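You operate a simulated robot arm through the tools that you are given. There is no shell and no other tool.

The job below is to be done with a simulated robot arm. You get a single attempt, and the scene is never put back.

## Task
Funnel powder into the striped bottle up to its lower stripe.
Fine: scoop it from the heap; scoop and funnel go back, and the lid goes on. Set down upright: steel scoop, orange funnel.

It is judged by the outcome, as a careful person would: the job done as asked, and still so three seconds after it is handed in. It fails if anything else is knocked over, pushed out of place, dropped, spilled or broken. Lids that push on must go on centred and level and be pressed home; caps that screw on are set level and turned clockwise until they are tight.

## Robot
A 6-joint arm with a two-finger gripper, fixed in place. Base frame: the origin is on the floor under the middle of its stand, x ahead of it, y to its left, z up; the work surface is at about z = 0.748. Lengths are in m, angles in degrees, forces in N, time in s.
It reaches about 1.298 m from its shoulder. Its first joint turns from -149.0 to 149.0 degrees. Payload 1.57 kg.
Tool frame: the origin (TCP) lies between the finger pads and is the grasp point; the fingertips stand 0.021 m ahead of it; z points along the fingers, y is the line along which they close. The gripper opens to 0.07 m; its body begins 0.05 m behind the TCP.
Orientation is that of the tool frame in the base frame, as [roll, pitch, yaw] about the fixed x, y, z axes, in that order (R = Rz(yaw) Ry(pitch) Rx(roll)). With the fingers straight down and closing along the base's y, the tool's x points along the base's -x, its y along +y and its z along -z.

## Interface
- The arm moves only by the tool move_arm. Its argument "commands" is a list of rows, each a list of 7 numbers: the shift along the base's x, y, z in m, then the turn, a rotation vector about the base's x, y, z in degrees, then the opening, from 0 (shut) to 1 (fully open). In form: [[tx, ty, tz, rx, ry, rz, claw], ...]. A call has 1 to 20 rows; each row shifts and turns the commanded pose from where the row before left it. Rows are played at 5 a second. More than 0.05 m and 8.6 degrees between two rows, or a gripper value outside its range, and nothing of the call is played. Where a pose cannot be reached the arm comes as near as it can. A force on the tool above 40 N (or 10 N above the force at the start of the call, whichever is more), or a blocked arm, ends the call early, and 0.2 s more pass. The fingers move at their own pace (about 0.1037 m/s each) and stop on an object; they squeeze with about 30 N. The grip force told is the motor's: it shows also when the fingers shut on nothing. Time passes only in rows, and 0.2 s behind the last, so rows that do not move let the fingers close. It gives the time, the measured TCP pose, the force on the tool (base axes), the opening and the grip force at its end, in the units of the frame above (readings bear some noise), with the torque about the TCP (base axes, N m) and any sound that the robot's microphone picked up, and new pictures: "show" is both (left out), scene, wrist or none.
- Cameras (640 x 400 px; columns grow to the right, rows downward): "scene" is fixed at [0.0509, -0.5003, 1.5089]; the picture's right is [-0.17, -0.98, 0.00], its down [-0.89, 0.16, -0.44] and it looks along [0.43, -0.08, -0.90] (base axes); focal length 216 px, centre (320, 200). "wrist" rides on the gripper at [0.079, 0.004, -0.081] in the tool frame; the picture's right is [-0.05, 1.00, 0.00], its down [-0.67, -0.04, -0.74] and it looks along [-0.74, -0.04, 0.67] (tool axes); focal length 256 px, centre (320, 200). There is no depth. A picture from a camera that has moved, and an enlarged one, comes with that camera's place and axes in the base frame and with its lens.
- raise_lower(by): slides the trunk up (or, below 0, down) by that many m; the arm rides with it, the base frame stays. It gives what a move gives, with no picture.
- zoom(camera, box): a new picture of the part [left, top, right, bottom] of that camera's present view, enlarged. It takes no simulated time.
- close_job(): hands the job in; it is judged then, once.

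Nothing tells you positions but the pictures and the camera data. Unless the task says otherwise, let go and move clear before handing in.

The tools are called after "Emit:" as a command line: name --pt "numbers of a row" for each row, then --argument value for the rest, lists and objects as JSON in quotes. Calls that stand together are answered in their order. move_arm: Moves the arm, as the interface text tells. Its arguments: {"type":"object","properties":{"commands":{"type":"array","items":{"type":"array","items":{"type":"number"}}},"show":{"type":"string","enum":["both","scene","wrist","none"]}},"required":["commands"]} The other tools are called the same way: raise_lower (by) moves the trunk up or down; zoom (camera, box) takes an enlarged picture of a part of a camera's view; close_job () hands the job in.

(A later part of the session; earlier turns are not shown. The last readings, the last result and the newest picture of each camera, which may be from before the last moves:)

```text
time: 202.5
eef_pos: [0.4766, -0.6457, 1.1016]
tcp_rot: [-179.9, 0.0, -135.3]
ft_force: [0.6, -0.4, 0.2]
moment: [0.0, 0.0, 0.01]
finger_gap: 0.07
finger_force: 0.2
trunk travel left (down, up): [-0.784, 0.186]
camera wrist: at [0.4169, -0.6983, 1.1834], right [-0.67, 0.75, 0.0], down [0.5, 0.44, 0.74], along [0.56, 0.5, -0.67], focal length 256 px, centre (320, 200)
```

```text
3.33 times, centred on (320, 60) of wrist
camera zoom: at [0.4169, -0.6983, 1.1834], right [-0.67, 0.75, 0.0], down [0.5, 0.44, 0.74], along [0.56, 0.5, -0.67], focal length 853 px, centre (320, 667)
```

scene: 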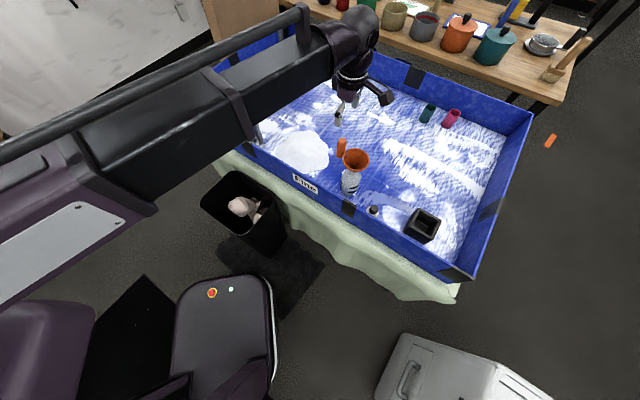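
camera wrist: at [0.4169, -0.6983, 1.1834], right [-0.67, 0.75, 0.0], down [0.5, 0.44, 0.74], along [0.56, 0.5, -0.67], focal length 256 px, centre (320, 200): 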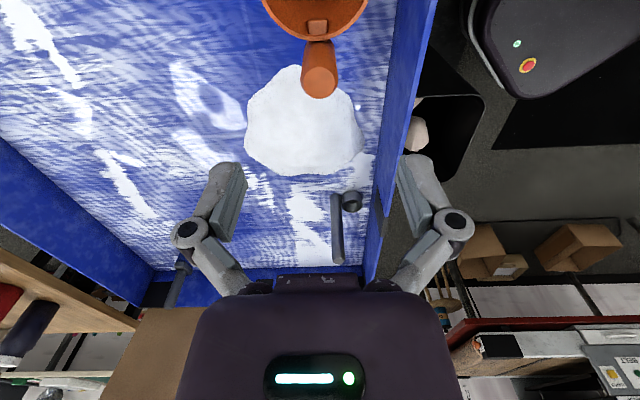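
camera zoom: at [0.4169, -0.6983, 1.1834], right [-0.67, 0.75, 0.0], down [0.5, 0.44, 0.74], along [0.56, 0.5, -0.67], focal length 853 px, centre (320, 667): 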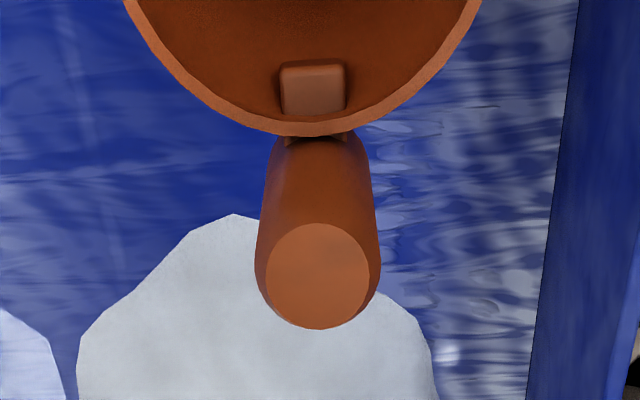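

Emit:
move_arm --pt "0.0006 -0.0006 0 0 0 0.35 1" --pt "0 0 0 0 0 0 1" --show "none"

Emit:
raise_lower --by -0.07

Emit:
move_arm --pt "0 0 0 0 0 0 1" --show "wrist"

```text
time: 203.1
eef_pos: [0.4769, -0.6466, 1.1013]
tcp_rot: [180.0, 0.0, -134.8]
ft_force: [0.5, -0.1, -0.1]
moment: [-0.01, 0.0, -0.01]
finger_gap: 0.07
finger_force: 0.1
trunk travel left (down, up): [-0.784, 0.186]
```

```text
time: 204.2
eef_pos: [0.4789, -0.6467, 1.0325]
tcp_rot: [-180.0, -0.1, -134.8]
ft_force: [-0.3, 0.4, 0.2]
moment: [0.02, 0.0, -0.01]
finger_gap: 0.0702
finger_force: 0.2
trunk travel left (down, up): [-0.714, 0.256]
```

```text
time: 204.6
eef_pos: [0.4783, -0.6472, 1.0321]
tcp_rot: [-179.9, -0.1, -134.8]
ft_force: [-0.9, 0.2, -0.2]
moment: [0.01, -0.04, 0.01]
finger_gap: 0.07
finger_force: 0.0
trunk travel left (down, up): [-0.714, 0.256]
camera wrist: at [0.418, -0.6993, 1.1134], right [-0.67, 0.74, 0.0], down [0.49, 0.45, 0.74], along [0.55, 0.5, -0.67], focal length 256 px, centre (320, 200)
```

wrist: 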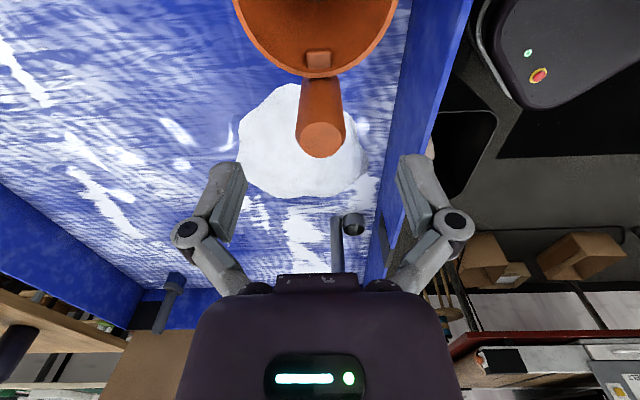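

Emit:
move_arm --pt "-0.0006 0.0005 0 0 0 0 1" --pt "0 0 0 0 0 0 1" --show "none"

Emit:
raise_lower --by -0.063

Emit:
move_arm --pt "0 0 0 0 0 0 0.6" --pt "0 0 0 0 0 0 0.46" --pt "0 0 0 0 0 0 0.44" --show "wrist"

Emit:
zoom --camera "wrist" --box '[220, 130, 420, 280]'

```text
time: 205.2
eef_pos: [0.4771, -0.6459, 1.0328]
tcp_rot: [-179.9, 0.0, -134.8]
ft_force: [-0.8, 0.8, -0.4]
moment: [0.01, 0.02, 0.0]
finger_gap: 0.0699
finger_force: 0.0
trunk travel left (down, up): [-0.714, 0.256]
```

```text
time: 206.2
eef_pos: [0.4775, -0.6467, 0.9692]
tcp_rot: [-180.0, 0.0, -134.9]
ft_force: [-1.2, -0.4, 0.5]
moment: [-0.01, 0.01, 0.03]
finger_gap: 0.07
finger_force: 0.1
trunk travel left (down, up): [-0.651, 0.319]
```

```text
time: 207.0
eef_pos: [0.4767, -0.6463, 0.9696]
tcp_rot: [-180.0, 0.0, -134.8]
ft_force: [0.1, 0.2, 0.0]
moment: [0.0, 0.01, 0.01]
finger_gap: 0.0308
finger_force: 0.1
trunk travel left (down, up): [-0.651, 0.319]
camera wrist: at [0.4175, -0.6989, 1.0503], right [-0.67, 0.74, 0.0], down [0.49, 0.45, 0.74], along [0.55, 0.5, -0.67], focal length 256 px, centre (320, 200)
```

wrist: 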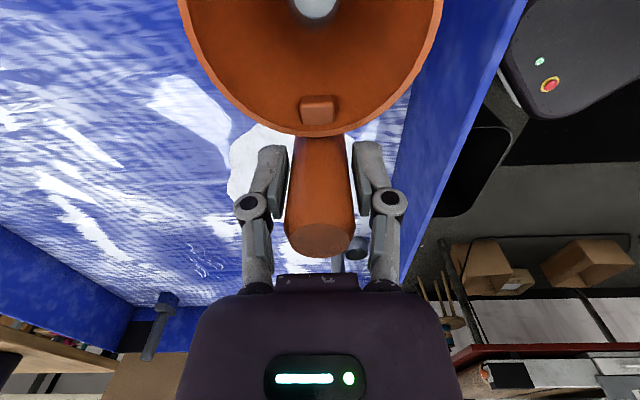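

```text
2.67 times, centred on (320, 205) of wrist
camera zoom: at [0.4175, -0.6989, 1.0503], right [-0.67, 0.74, 0.0], down [0.49, 0.45, 0.74], along [0.55, 0.5, -0.67], focal length 683 px, centre (320, 187)
```

zoom: 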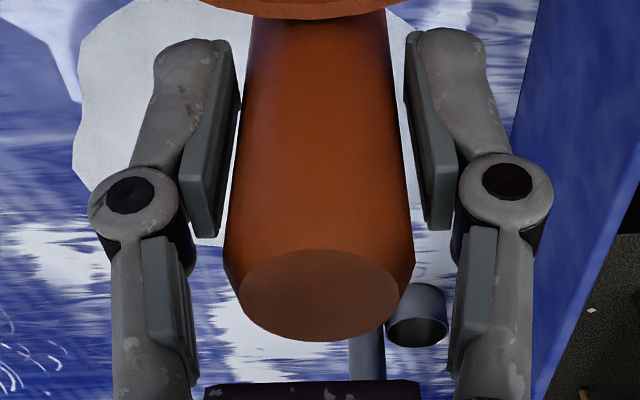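

Emit:
move_arm --pt "0 0 0 0 0 0 0.4" --pt "0 0 0 0 0 0 0.3" --pt "0 0 0 0 0 0 0" --pt "0 0 0 0 0 0 0" --show "none"

Emit:
raise_lower --by 0.02

Emit:
zoom --camera "scene" --box '[325, 130, 395, 205]'

```text
time: 208.0
eef_pos: [0.4782, -0.6456, 0.9695]
tcp_rot: [-180.0, 0.0, -134.8]
ft_force: [-0.2, 0.6, 1.8]
moment: [-0.06, 0.07, 0.04]
finger_gap: 0.0269
finger_force: 30.4
trunk travel left (down, up): [-0.651, 0.319]
```

```text
time: 208.7
eef_pos: [0.4769, -0.6467, 0.9896]
tcp_rot: [180.0, 0.1, -134.8]
ft_force: [-1.0, -0.3, -1.8]
moment: [0.05, 0.0, 0.01]
finger_gap: 0.0269
finger_force: 30.4
trunk travel left (down, up): [-0.671, 0.299]
```

```text
5.33 times, centred on (360, 168) of scene
camera zoom: at [0.0509, -0.5003, 1.5089], right [-0.17, -0.98, 0.0], down [-0.89, 0.16, -0.44], along [0.43, -0.08, -0.9], focal length 1151 px, centre (107, 373)
```

zoom: 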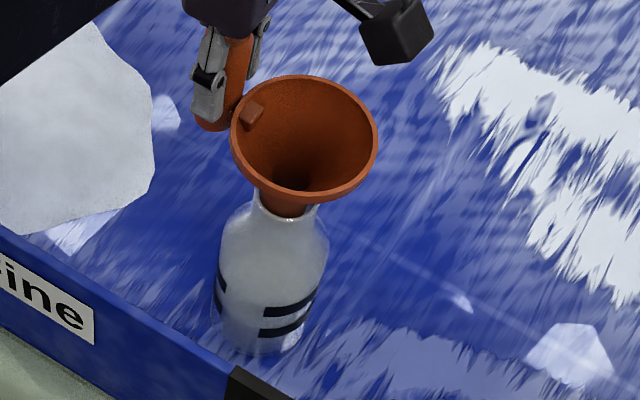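

The funnel lifts freely and the bottle stays put. I'll raise fully and carry the funnel back over its holder.

Emit:
raise_lower --by 0.095

Emit:
move_arm --pt "-0.0341 -0.0354 0 0 0 0 0" --pt "-0.0341 -0.0354 0 0 0 0 0" --pt "-0.0341 -0.0354 0 0 0 0 0" --pt "-0.0341 -0.0354 0 0 0 0 0" --pt "-0.0341 -0.0354 0 0 0 0 0" --pt "-0.0342 -0.0354 0 0 0 0 0" --pt "0 0 0 0 0 0 0"

Emit:
zoom --camera "wrist" --box '[240, 0, 400, 100]'

Emit:
zoom --camera "scene" --box '[390, 150, 500, 250]'

```text
time: 210.0
eef_pos: [0.477, -0.6454, 1.0854]
tcp_rot: [179.9, 0.0, -134.9]
ft_force: [-0.1, 0.4, -1.0]
moment: [0.04, 0.02, 0.01]
finger_gap: 0.027
finger_force: 30.2
trunk travel left (down, up): [-0.766, 0.204]
```

```text
time: 211.6
eef_pos: [0.2733, -0.8587, 1.084]
tcp_rot: [180.0, 0.0, -134.6]
ft_force: [1.0, -0.3, -1.1]
moment: [0.02, 0.0, -0.01]
finger_gap: 0.027
finger_force: 29.6
trunk travel left (down, up): [-0.766, 0.204]
camera wrist: at [0.2129, -0.911, 1.1654], right [-0.67, 0.74, 0.0], down [0.49, 0.45, 0.74], along [0.55, 0.5, -0.67], focal length 256 px, centre (320, 200)
```

scene: 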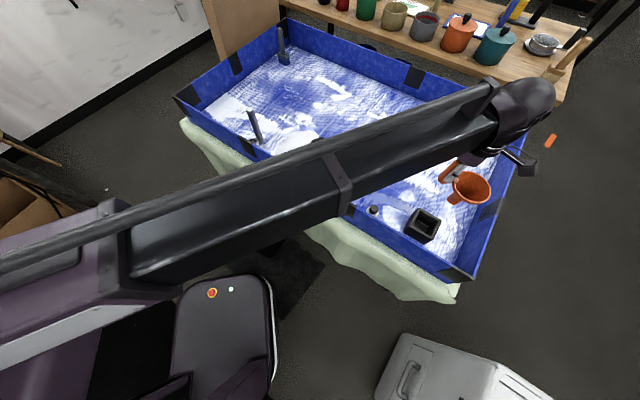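
wrist: 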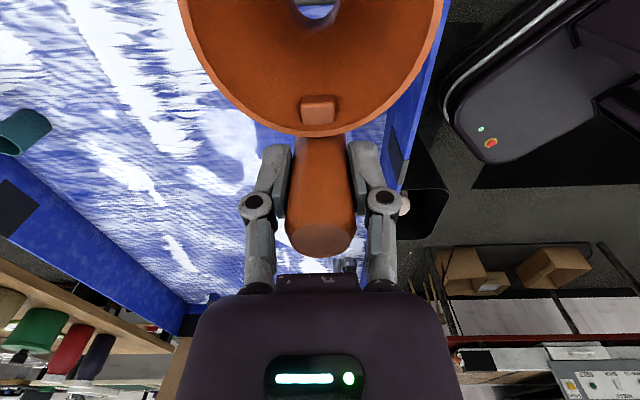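

```text
4.00 times, centred on (320, 50) of wrist
camera zoom: at [0.2129, -0.911, 1.1654], right [-0.67, 0.74, 0.0], down [0.49, 0.45, 0.74], along [0.55, 0.5, -0.67], focal length 1024 px, centre (320, 800)
```

zoom: 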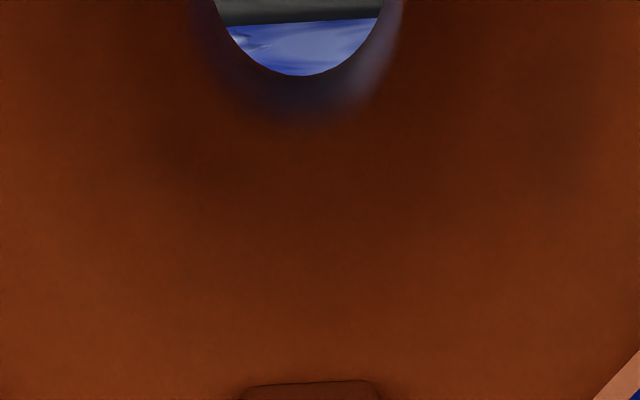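

```text
4.00 times, centred on (445, 200) of scene
camera zoom: at [0.0509, -0.5003, 1.5089], right [-0.17, -0.98, 0.0], down [-0.89, 0.16, -0.44], along [0.43, -0.08, -0.9], focal length 863 px, centre (-180, 200)
```

zoom: 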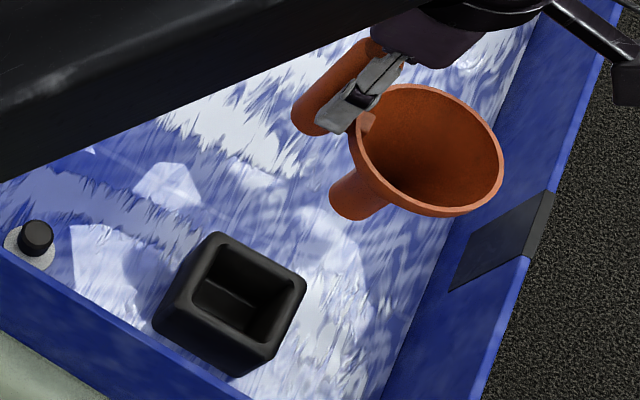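

Emit:
move_arm --pt "0 -0.0003 0 0 0 -0.3 0" --pt "0 0 0 0 0 0 0" --show "none"

Emit:
raise_lower --by -0.17

Emit:
zoom --camera "scene" --box '[380, 170, 460, 250]'

```text
time: 212.2
eef_pos: [0.2718, -0.8597, 1.0848]
tcp_rot: [179.9, -0.1, -135.1]
ft_force: [0.6, -0.1, -1.3]
moment: [0.01, -0.01, -0.03]
finger_gap: 0.027
finger_force: 29.5
trunk travel left (down, up): [-0.766, 0.204]
```

```text
time: 214.1
eef_pos: [0.2729, -0.8589, 0.9143]
tcp_rot: [-180.0, 0.0, -135.2]
ft_force: [-0.4, 0.2, -0.7]
moment: [0.04, -0.07, 0.01]
finger_gap: 0.0269
finger_force: 30.1
trunk travel left (down, up): [-0.596, 0.374]
```

```text
5.00 times, centred on (420, 210) of scene
camera zoom: at [0.0509, -0.5003, 1.5089], right [-0.17, -0.98, 0.0], down [-0.89, 0.16, -0.44], along [0.43, -0.08, -0.9], focal length 1079 px, centre (-180, 150)
```

zoom: 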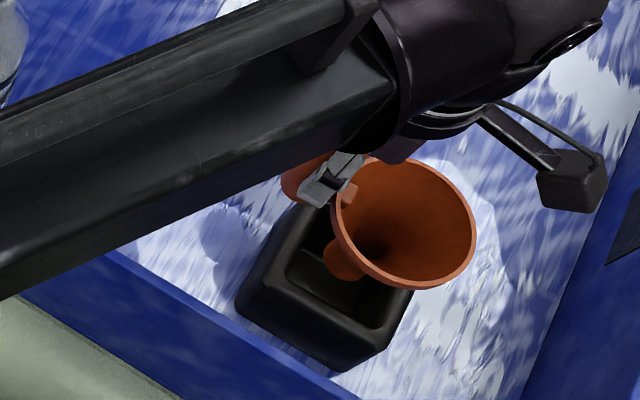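

Emit:
raise_lower --by -0.04

Emit:
raise_lower --by -0.014

Emit:
raise_lower --by -0.002

```text
time: 214.9
eef_pos: [0.2731, -0.8587, 0.8747]
tcp_rot: [-179.9, 0.0, -135.0]
ft_force: [-0.2, 0.1, -1.9]
moment: [0.0, -0.03, -0.03]
finger_gap: 0.027
finger_force: 30.0
trunk travel left (down, up): [-0.556, 0.414]
```

```text
time: 215.6
eef_pos: [0.2721, -0.8593, 0.8601]
tcp_rot: [-179.9, -0.1, -135.1]
ft_force: [-0.5, -0.3, -1.2]
moment: [0.06, -0.05, -0.02]
finger_gap: 0.0268
finger_force: 29.4
trunk travel left (down, up): [-0.542, 0.428]
```

```text
time: 216.1
eef_pos: [0.273, -0.8586, 0.8574]
tcp_rot: [180.0, 0.0, -135.1]
ft_force: [-0.2, -0.2, -1.2]
moment: [0.06, -0.03, 0.0]
finger_gap: 0.027
finger_force: 29.9
trunk travel left (down, up): [-0.54, 0.43]
```

Emit:
raise_lower --by -0.0015

Emit:
raise_lower --by -0.001

```text
time: 216.6
eef_pos: [0.272, -0.859, 0.857]
tcp_rot: [179.9, 0.0, -135.1]
ft_force: [-2.7, -2.2, 0.4]
moment: [-0.05, 0.03, 0.02]
finger_gap: 0.0269
finger_force: 29.8
trunk travel left (down, up): [-0.538, 0.432]
```

```text
time: 217.1
eef_pos: [0.2727, -0.8594, 0.856]
tcp_rot: [-180.0, -0.1, -135.1]
ft_force: [-1.8, -4.8, 7.1]
moment: [-0.3, 0.32, 0.1]
finger_gap: 0.0267
finger_force: 29.3
trunk travel left (down, up): [-0.537, 0.433]
```

The funnel is seated in its holder at the original height. I'll release it gently.

Emit:
raise_lower --by 0.0007

Emit:
move_arm --pt "0 0 0 0 0 0 0.41" --pt "0 0 0 0 0 0 0.44" --pt "0 0 0 0 0 0 0.5" --pt "0 0 0 0 0 0 0.7" --pt "0 0 0 0 0 0 1" --pt "0 0 0 0 0 0 1"

Emit:
zoom --camera "scene" --box '[380, 170, 460, 250]'

```text
time: 217.6
eef_pos: [0.2718, -0.8592, 0.8567]
tcp_rot: [179.9, 0.1, -135.1]
ft_force: [-1.4, -0.1, -0.3]
moment: [0.01, 0.02, 0.02]
finger_gap: 0.0268
finger_force: 30.5
trunk travel left (down, up): [-0.538, 0.432]
```

```text
time: 219.0
eef_pos: [0.2732, -0.8583, 0.8573]
tcp_rot: [179.9, -0.1, -135.1]
ft_force: [0.9, -0.1, 0.5]
moment: [-0.01, -0.02, 0.01]
finger_gap: 0.07
finger_force: 0.1
trunk travel left (down, up): [-0.538, 0.432]
camera wrist: at [0.2127, -0.9112, 0.9375], right [-0.67, 0.74, 0.0], down [0.5, 0.45, 0.74], along [0.55, 0.5, -0.67], focal length 256 px, centre (320, 200)
```

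scene: 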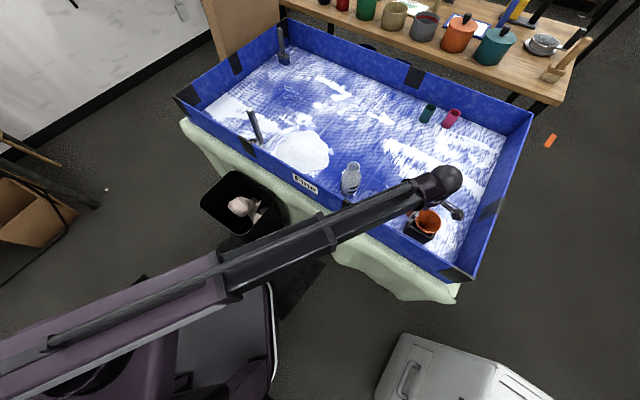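
wrist: 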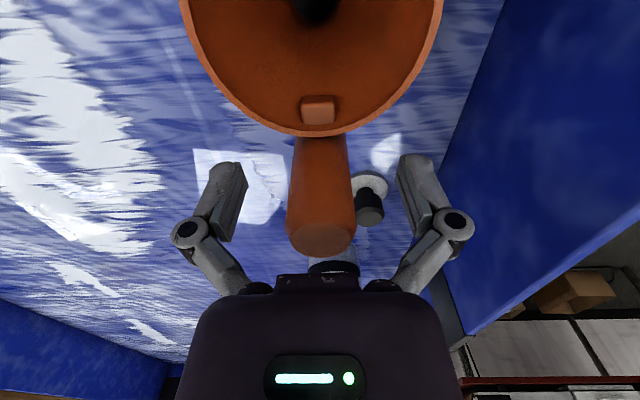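

```text
5.00 times, centred on (420, 210) of scene
camera zoom: at [0.0509, -0.5003, 1.5089], right [-0.17, -0.98, 0.0], down [-0.89, 0.16, -0.44], along [0.43, -0.08, -0.9], focal length 1079 px, centre (-180, 150)
```

zoom: 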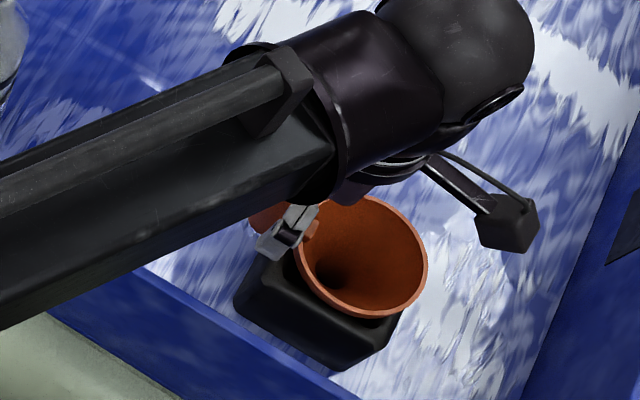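

The funnel is back in its holder. I'll raise clear and look at the lid and the open bottle.

Emit:
raise_lower --by 0.2

Emit:
move_arm --pt "0.011 0.022 0 0 0 0 1" --pt "0.011 0.022 0 0 0 0 1" --pt "0.011 0.022 0 0 0 0 1" --pt "0.011 0.022 0 0 0 0 1" --pt "0.011 0.022 0 0 0 0 1" --pt "0 0 0 0 0 0 1"

Emit:
zoom --camera "wrist" --box '[240, 0, 400, 120]'

Emit:
zoom --camera "scene" --box '[390, 180, 450, 250]'

```text
time: 221.2
eef_pos: [0.2728, -0.8588, 1.0564]
tcp_rot: [-180.0, 0.0, -135.1]
ft_force: [-0.6, 0.1, -0.4]
moment: [0.02, 0.01, -0.03]
finger_gap: 0.0701
finger_force: 0.0
trunk travel left (down, up): [-0.738, 0.232]
```

```text
time: 222.6
eef_pos: [0.3278, -0.7487, 1.0571]
tcp_rot: [-180.0, 0.1, -135.1]
ft_force: [0.1, 0.4, 0.6]
moment: [0.0, -0.02, 0.05]
finger_gap: 0.0701
finger_force: 0.1
trunk travel left (down, up): [-0.738, 0.232]
camera wrist: at [0.2684, -0.8007, 1.1375], right [-0.67, 0.74, 0.0], down [0.5, 0.45, 0.74], along [0.55, 0.5, -0.67], focal length 256 px, centre (320, 200)
```

scene: 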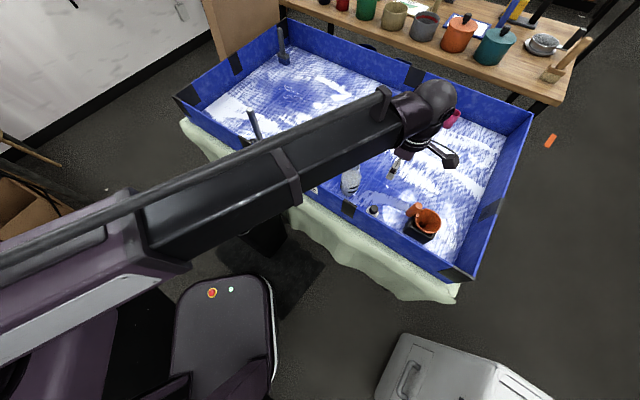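
wrist: 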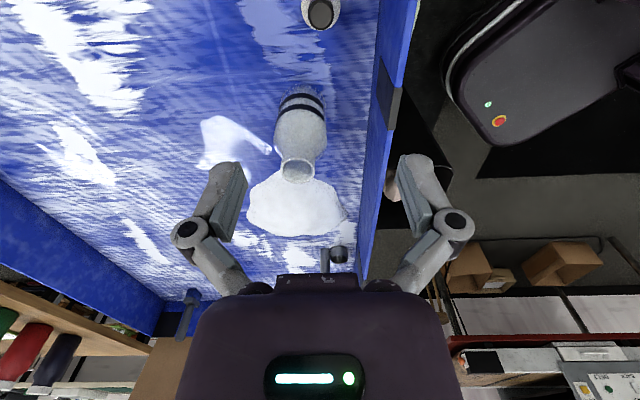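

```text
3.33 times, centred on (320, 60) of wrist
camera zoom: at [0.2684, -0.8007, 1.1375], right [-0.67, 0.74, 0.0], down [0.5, 0.45, 0.74], along [0.55, 0.5, -0.67], focal length 853 px, centre (320, 667)
```

zoom: 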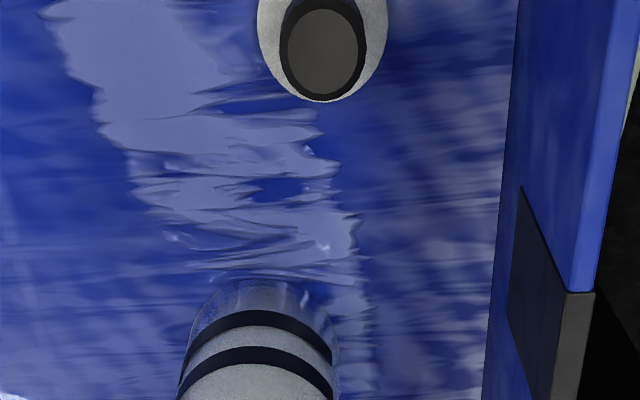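

```text
5.71 times, centred on (420, 215) of scene
camera zoom: at [0.0509, -0.5003, 1.5089], right [-0.17, -0.98, 0.0], down [-0.89, 0.16, -0.44], along [0.43, -0.08, -0.9], focal length 1233 px, centre (-251, 114)
```

zoom: 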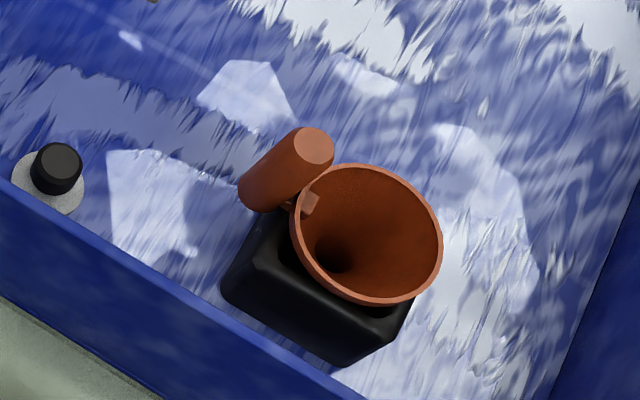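

The funnel sits as it did at the start. I'll back off a little to see the lid at a slant, to learn its shape.

Emit:
move_arm --pt "-0.0265 -0.026 0 0 0 0 1" --pt "-0.0265 -0.026 0 0 0 0 1" --pt "-0.0265 -0.026 0 0 0 0 1" --pt "-0.0265 -0.026 0 0 0 0 1" --pt "0 0 0 0 0 0 1" --show "wrist"

Emit:
zoom --camera "wrist" --box '[290, 80, 370, 140]'

Emit:
zoom --camera "wrist" --box '[280, 130, 360, 270]'

```text
time: 223.8
eef_pos: [0.2205, -0.8526, 1.0567]
tcp_rot: [180.0, 0.1, -135.0]
ft_force: [0.5, 0.9, -0.1]
moment: [0.02, 0.01, 0.01]
finger_gap: 0.0699
finger_force: 0.1
trunk travel left (down, up): [-0.738, 0.232]
camera wrist: at [0.1611, -0.9058, 1.1376], right [-0.67, 0.74, 0.0], down [0.5, 0.45, 0.74], along [0.55, 0.5, -0.67], focal length 256 px, centre (320, 200)
```

wrist: 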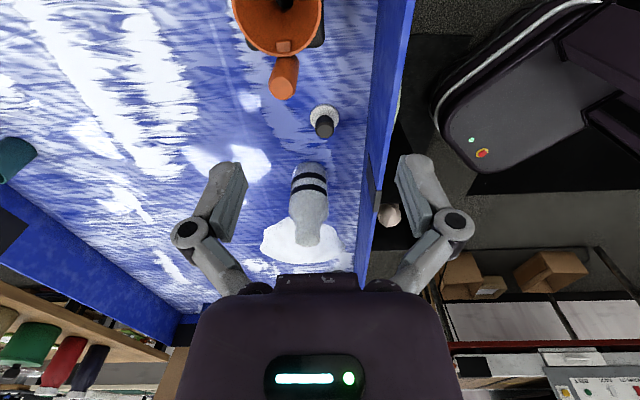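

```text
6.67 times, centred on (330, 110) of wrist
camera zoom: at [0.1611, -0.9058, 1.1376], right [-0.67, 0.74, 0.0], down [0.5, 0.45, 0.74], along [0.55, 0.5, -0.67], focal length 1707 px, centre (253, 800)
```

zoom: 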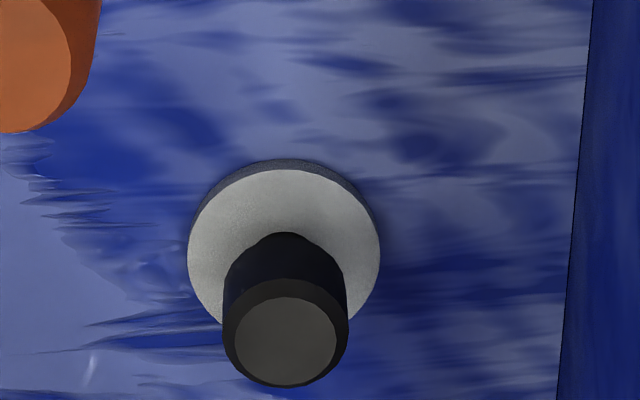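

```text
2.86 times, centred on (320, 200) of wrist
camera zoom: at [0.1611, -0.9058, 1.1376], right [-0.67, 0.74, 0.0], down [0.5, 0.45, 0.74], along [0.55, 0.5, -0.67], focal length 731 px, centre (320, 200)
```

zoom: 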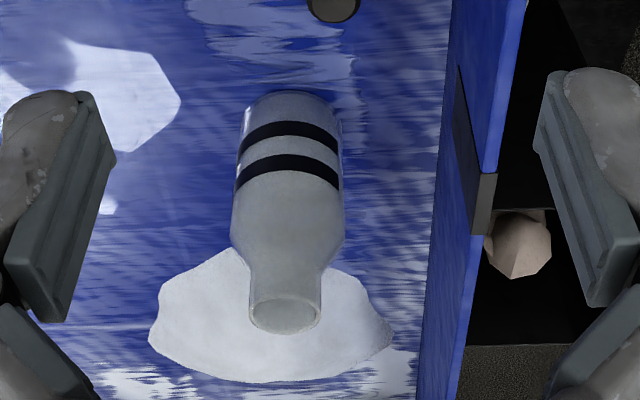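

The lid is a thick flat disc about 47 mm wide with a knob of about 29 mm, and the bottle neck is smooth with no thread. It's a push-on lid, so I'll press it on centred and level. I'll go above the knob with yaw -90° so the gripper clears the near wall.

Emit:
move_arm --pt "0.0169 0.017 0 0 0 7.5 1" --pt "0.0169 0.017 0 0 0 7.5 1" --pt "0.0169 0.017 0 0 0 7.5 1" --pt "0.0169 0.017 0 0 0 7.5 1" --pt "0.0169 0.0171 0 0 0 7.5 1" --pt "0.017 0.0171 0 0 0 7.5 1" --pt "0 0 0 0 0 0 1"

Emit:
zoom --camera "wrist" --box '[260, 0, 380, 75]'

```text
time: 225.4
eef_pos: [0.3228, -0.7507, 1.0568]
tcp_rot: [-180.0, 0.1, -89.9]
ft_force: [0.7, 0.1, -0.3]
moment: [0.01, 0.03, -0.03]
finger_gap: 0.07
finger_force: 0.1
trunk travel left (down, up): [-0.738, 0.232]
camera wrist: at [0.3183, -0.8293, 1.1375], right [-1.0, 0.05, 0.0], down [0.04, 0.67, 0.74], along [0.04, 0.74, -0.67], focal length 256 px, centre (320, 200)
```

scene: 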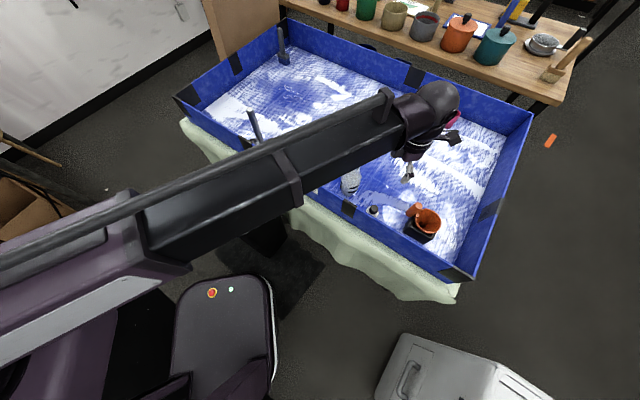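
wrist: 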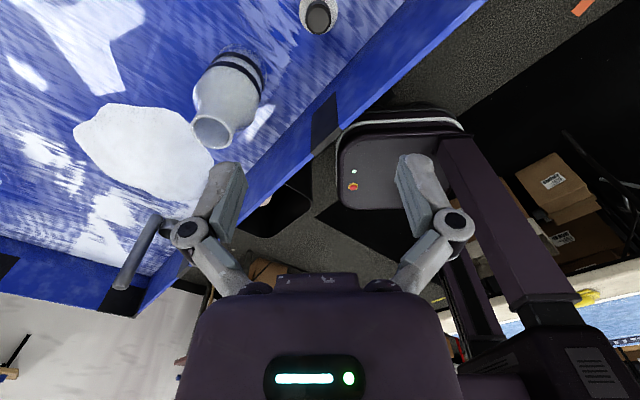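

```text
5.33 times, centred on (320, 38) of wrist
camera zoom: at [0.3183, -0.8293, 1.1375], right [-1.0, 0.05, 0.0], down [0.04, 0.67, 0.74], along [0.04, 0.74, -0.67], focal length 1365 px, centre (320, 1067)
```

zoom: 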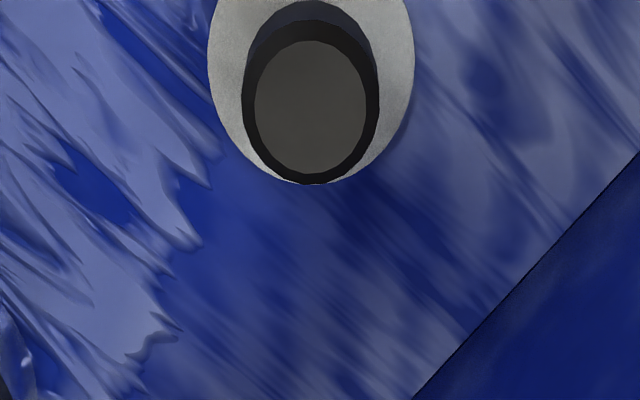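

Emit:
move_arm --pt "0.002 -0.0006 0 0 0 -0.1 1" --pt "0 0 0 0 0 0 1" --show "none"

Emit:
raise_lower --by -0.2

Emit:
move_arm --pt "0 0 0 0 0 0 1"

Emit:
zoom --camera "wrist" --box '[240, 60, 400, 180]'

```text
time: 226.0
eef_pos: [0.3251, -0.7508, 1.0569]
tcp_rot: [-179.9, 0.1, -90.1]
ft_force: [-0.4, -0.1, -0.4]
moment: [0.02, -0.02, 0.01]
finger_gap: 0.07
finger_force: 0.0
trunk travel left (down, up): [-0.738, 0.232]
```

```text
time: 228.2
eef_pos: [0.3248, -0.7514, 0.8559]
tcp_rot: [-180.0, -0.1, -90.2]
ft_force: [0.1, 1.1, 0.3]
moment: [0.02, 0.0, 0.01]
finger_gap: 0.0702
finger_force: 0.0
trunk travel left (down, up): [-0.538, 0.432]
```

```text
time: 228.6
eef_pos: [0.3238, -0.7511, 0.8569]
tcp_rot: [-179.9, 0.0, -90.2]
ft_force: [-0.3, -0.7, 1.1]
moment: [0.0, 0.03, -0.03]
finger_gap: 0.07
finger_force: 0.1
trunk travel left (down, up): [-0.538, 0.432]
camera wrist: at [0.3199, -0.8297, 0.9376], right [-1.0, 0.06, 0.0], down [0.04, 0.67, 0.74], along [0.04, 0.74, -0.67], focal length 256 px, centre (320, 200)
```

scene: 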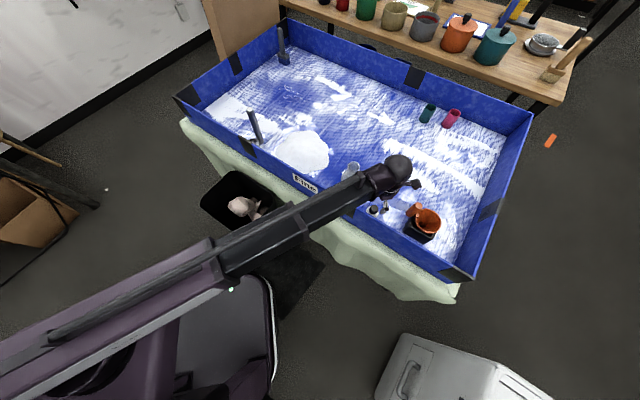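
wrist: 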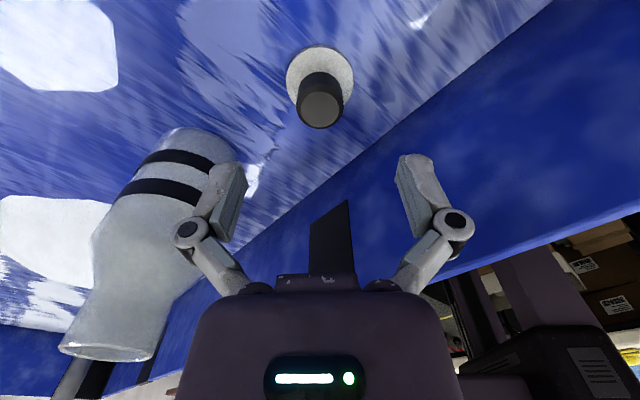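

```text
3.33 times, centred on (320, 120) of wrist
camera zoom: at [0.3199, -0.8297, 0.9376], right [-1.0, 0.06, 0.0], down [0.04, 0.67, 0.74], along [0.04, 0.74, -0.67], focal length 853 px, centre (320, 467)
```

zoom: 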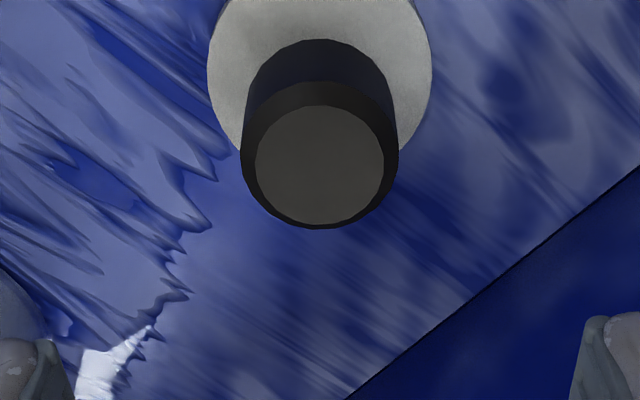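

Emit:
raise_lower --by -0.072

Emit:
move_arm --pt "0 0 0 0 0 0 0.6" --pt "0 0 0 0 0 0 0.5" --pt "0 0 0 0 0 0 0.48" --show "wrist"

Emit:
zoom --camera "wrist" --box '[220, 90, 420, 240]'

```text
time: 229.7
eef_pos: [0.3244, -0.7513, 0.785]
tcp_rot: [-180.0, 0.0, -90.2]
ft_force: [-0.1, 0.0, 0.6]
moment: [0.0, 0.01, 0.03]
finger_gap: 0.0698
finger_force: 0.0
trunk travel left (down, up): [-0.466, 0.504]
```

```text
time: 230.4
eef_pos: [0.3251, -0.7514, 0.7841]
tcp_rot: [-180.0, 0.1, -90.1]
ft_force: [-0.1, -0.3, -0.8]
moment: [-0.02, -0.01, -0.03]
finger_gap: 0.0338
finger_force: 0.0
trunk travel left (down, up): [-0.466, 0.504]
camera wrist: at [0.3199, -0.8297, 0.8655], right [-1.0, 0.06, 0.0], down [0.04, 0.67, 0.74], along [0.04, 0.74, -0.67], focal length 256 px, centre (320, 200)
```

wrist: 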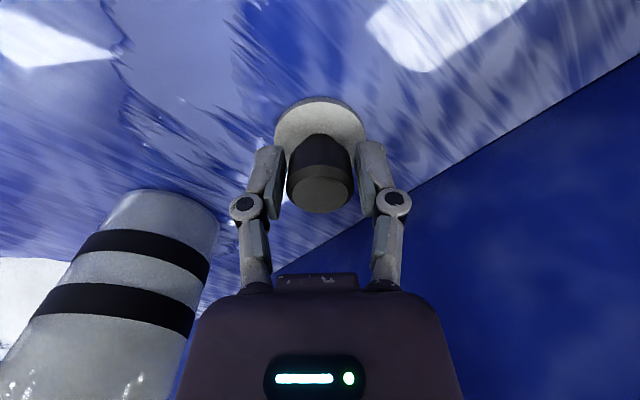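

```text
2.67 times, centred on (320, 165) of wrist
camera zoom: at [0.3199, -0.8297, 0.8655], right [-1.0, 0.06, 0.0], down [0.04, 0.67, 0.74], along [0.04, 0.74, -0.67], focal length 683 px, centre (320, 293)
```

zoom: 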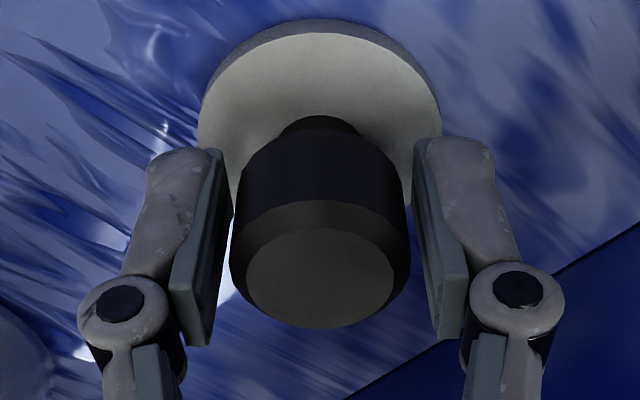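

This low view also shows the bottle's stripes well, so I'll check the powder level here before gripping.

Emit:
zoom --camera "wrist" --box '[20, 180, 240, 400]'

Emit:
zoom --camera "wrist" --box '[60, 185, 220, 320]'

```text
1.82 times, centred on (130, 290) of wrist
camera zoom: at [0.3199, -0.8297, 0.8655], right [-1.0, 0.06, 0.0], down [0.04, 0.67, 0.74], along [0.04, 0.74, -0.67], focal length 465 px, centre (666, 36)
```

zoom: 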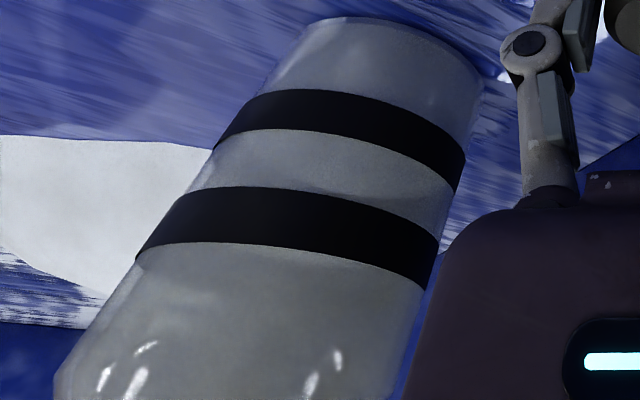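

```text
2.96 times, centred on (140, 252) of wrist
camera zoom: at [0.3199, -0.8297, 0.8655], right [-1.0, 0.06, 0.0], down [0.04, 0.67, 0.74], along [0.04, 0.74, -0.67], focal length 758 px, centre (853, 44)
```

zoom: 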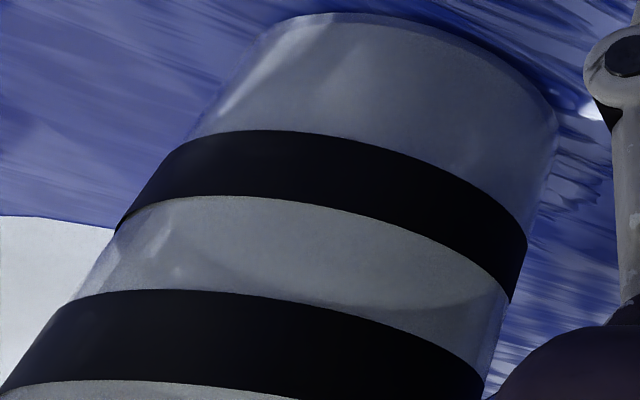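

Emit:
zoom --camera "wrist" --box '[90, 235, 230, 310]'

```text
4.57 times, centred on (160, 272) of wrist
camera zoom: at [0.3199, -0.8297, 0.8655], right [-1.0, 0.06, 0.0], down [0.04, 0.67, 0.74], along [0.04, 0.74, -0.67], focal length 1170 px, centre (1051, -131)
```

zoom: 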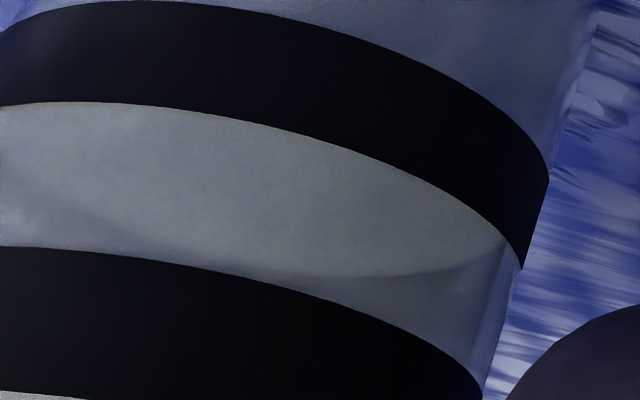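

Through the glass, the powder surface meets the wall inside the lower stripe's band, at z ≈ 0.787. The fill is good, so I'll grip the lid knob.

Emit:
move_arm --pt "0 0 0 0 0 0 0.44" --pt "0 0 0 0 0 0 0.4" --pt "0 0 0 0 0 0 0.3" --pt "0 0 0 0 0 0 0" --pt "0 0 0 0 0 0 0" --show "wrist"

Emit:
zoom --camera "wrist" --box '[220, 90, 420, 240]'

```text
time: 231.7
eef_pos: [0.3263, -0.7511, 0.7851]
tcp_rot: [-179.9, 0.0, -90.1]
ft_force: [0.4, -0.6, 2.1]
moment: [0.0, 0.02, -0.02]
finger_gap: 0.0282
finger_force: 29.9
trunk travel left (down, up): [-0.466, 0.504]
camera wrist: at [0.3198, -0.8296, 0.8657], right [-1.0, 0.06, 0.0], down [0.04, 0.67, 0.74], along [0.04, 0.74, -0.67], focal length 256 px, centre (320, 200)
```

wrist: 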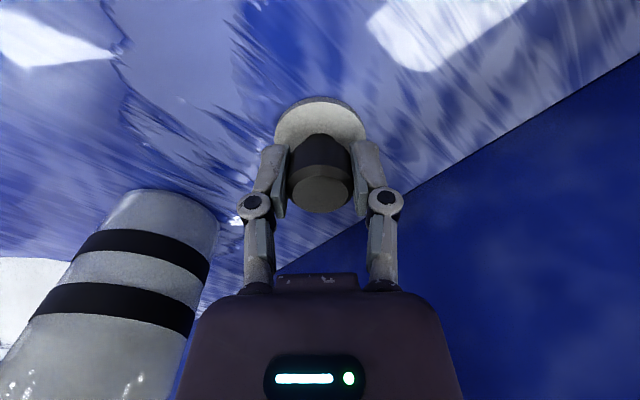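

```text
2.67 times, centred on (320, 165) of wrist
camera zoom: at [0.3198, -0.8296, 0.8657], right [-1.0, 0.06, 0.0], down [0.04, 0.67, 0.74], along [0.04, 0.74, -0.67], focal length 683 px, centre (320, 293)
```

zoom: 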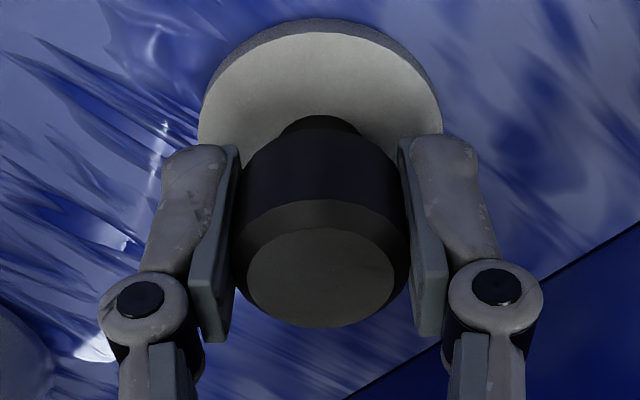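

The lid is gripped and centred on the tool axis. I'll lift it and carry it above the bottle mouth.

Emit:
raise_lower --by 0.23

Emit:
move_arm --pt "0.0283 0.0166 0 0 0 0 0" --pt "0.0283 0.0166 0 0 0 0 0" --pt "0.0282 0.0166 0 0 0 0 0" --pt "0.0282 0.0165 0 0 0 0 0" --pt "0 0 0 0 0 0 0"

Emit:
zoom --camera "wrist" --box '[220, 60, 420, 240]'

Emit:
zoom --camera "scene" --box '[325, 130, 385, 205]'

```text
time: 234.1
eef_pos: [0.3258, -0.7514, 1.0141]
tcp_rot: [179.9, 0.0, -90.3]
ft_force: [0.2, -0.5, -0.7]
moment: [-0.01, 0.01, 0.02]
finger_gap: 0.028
finger_force: 30.4
trunk travel left (down, up): [-0.696, 0.274]
```

```text
time: 235.3
eef_pos: [0.4367, -0.6843, 1.0142]
tcp_rot: [180.0, -0.1, -90.2]
ft_force: [0.0, 1.2, -0.1]
moment: [-0.02, -0.01, -0.01]
finger_gap: 0.028
finger_force: 30.4
trunk travel left (down, up): [-0.696, 0.274]
camera wrist: at [0.4327, -0.7626, 1.0955], right [-1.0, 0.06, 0.0], down [0.04, 0.67, 0.74], along [0.04, 0.74, -0.67], focal length 256 px, centre (320, 200)
```

scene: 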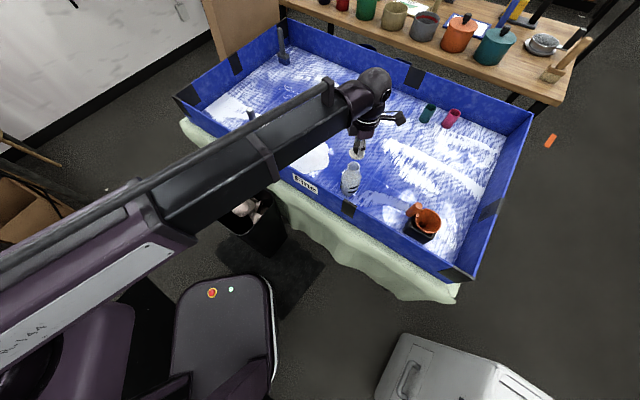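
wrist: 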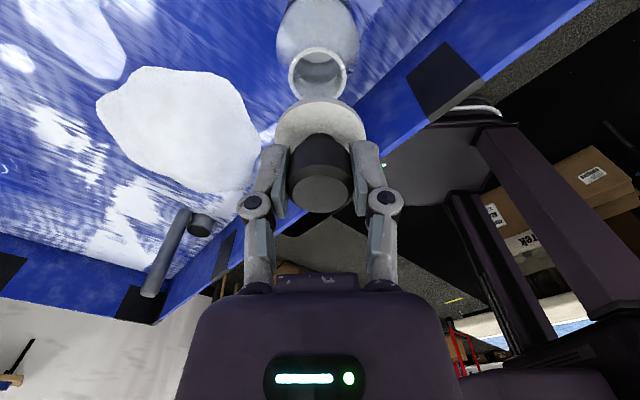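

```text
2.22 times, centred on (320, 150) of wrist
camera zoom: at [0.4327, -0.7626, 1.0955], right [-1.0, 0.06, 0.0], down [0.04, 0.67, 0.74], along [0.04, 0.74, -0.67], focal length 569 px, centre (320, 311)
```

zoom: 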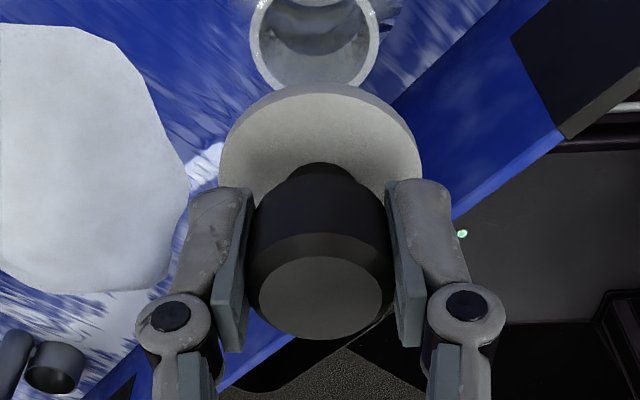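

```text
5.33 times, centred on (355, 168) of scene
camera zoom: at [0.0509, -0.5003, 1.5089], right [-0.17, -0.98, 0.0], down [-0.89, 0.16, -0.44], along [0.43, -0.08, -0.9], focal length 1151 px, centre (133, 373)
```

zoom: 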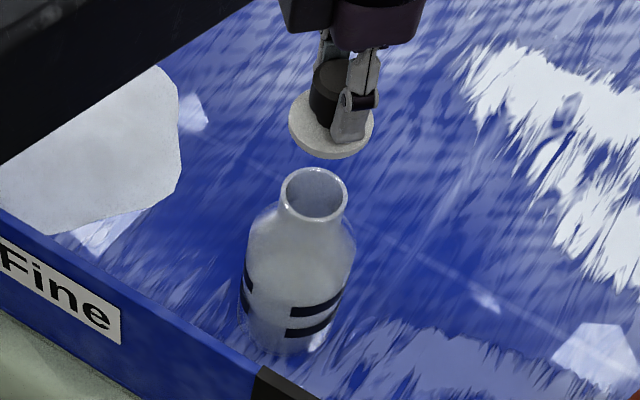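

Emit:
zoom --camera "wrist" --box '[260, 30, 380, 120]'

Emit:
zoom --camera "scene" --box '[340, 140, 380, 180]'

```text
4.44 times, centred on (320, 75) of wrist
camera zoom: at [0.4327, -0.7626, 1.0955], right [-1.0, 0.06, 0.0], down [0.04, 0.67, 0.74], along [0.04, 0.74, -0.67], focal length 1138 px, centre (320, 756)
```

zoom: 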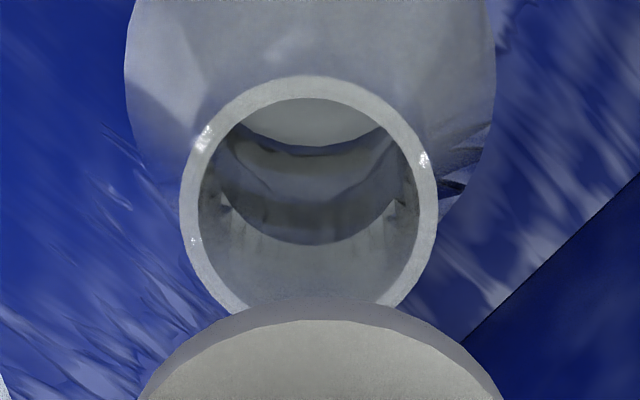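

```text
10.00 times, centred on (360, 160) of scene
camera zoom: at [0.0509, -0.5003, 1.5089], right [-0.17, -0.98, 0.0], down [-0.89, 0.16, -0.44], along [0.43, -0.08, -0.9], focal length 2158 px, centre (-80, 600)
```

zoom: 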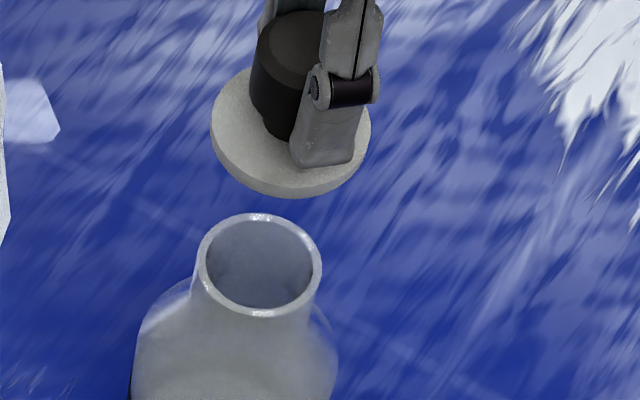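

I'll lower until the lid is just above the mouth, so that any sideways offset shows without perspective error.

Emit:
raise_lower --by -0.05

Emit:
move_arm --pt "0 0 0 0 0 0 0"

Emit:
zoom --camera "wrist" --box '[250, 60, 390, 160]'

Emit:
zoom --camera "scene" --box '[335, 145, 375, 185]'

```text
time: 236.2
eef_pos: [0.4377, -0.6839, 0.9643]
tcp_rot: [-180.0, 0.0, -90.0]
ft_force: [0.6, -0.2, 0.6]
moment: [0.0, -0.02, 0.02]
finger_gap: 0.028
finger_force: 29.9
trunk travel left (down, up): [-0.646, 0.324]
```

```text
time: 236.6
eef_pos: [0.4379, -0.6852, 0.9647]
tcp_rot: [180.0, 0.0, -90.1]
ft_force: [0.3, 0.6, -0.1]
moment: [0.02, 0.03, -0.01]
finger_gap: 0.0281
finger_force: 29.9
trunk travel left (down, up): [-0.646, 0.324]
camera wrist: at [0.4326, -0.7627, 1.0456], right [-1.0, 0.06, 0.0], down [0.04, 0.67, 0.74], along [0.04, 0.74, -0.67], focal length 256 px, centre (320, 200)
```

scene: 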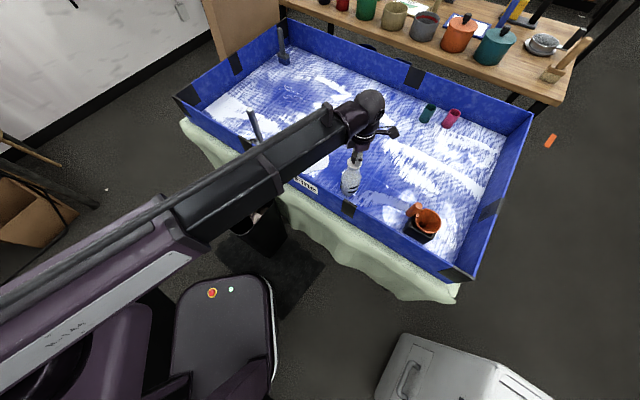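
wrist: 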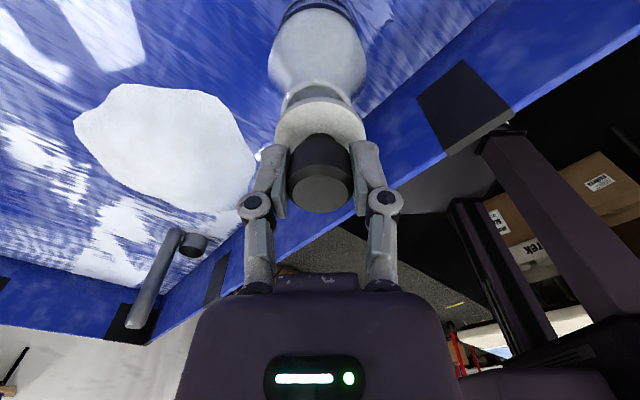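

```text
4.00 times, centred on (320, 110) of wrist
camera zoom: at [0.4326, -0.7627, 1.0456], right [-1.0, 0.06, 0.0], down [0.04, 0.67, 0.74], along [0.04, 0.74, -0.67], focal length 1024 px, centre (320, 560)
```

zoom: 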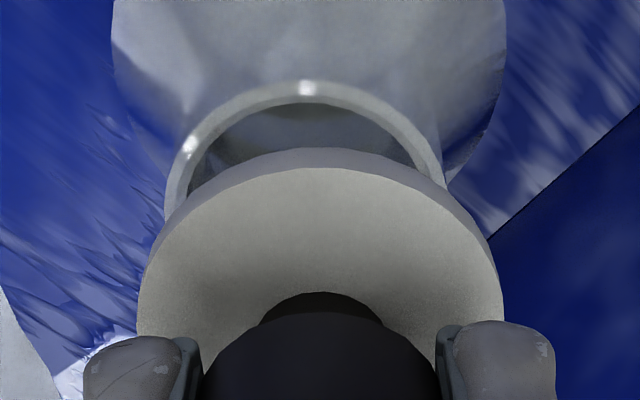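

```text
10.00 times, centred on (355, 165) of scene
camera zoom: at [0.0509, -0.5003, 1.5089], right [-0.17, -0.98, 0.0], down [-0.89, 0.16, -0.44], along [0.43, -0.08, -0.9], focal length 2158 px, centre (-30, 550)
```

zoom: 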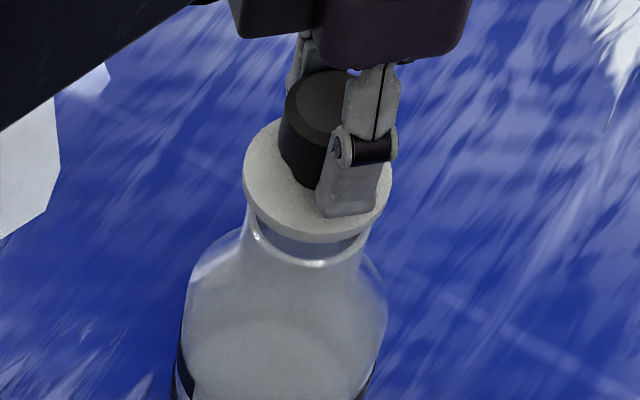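

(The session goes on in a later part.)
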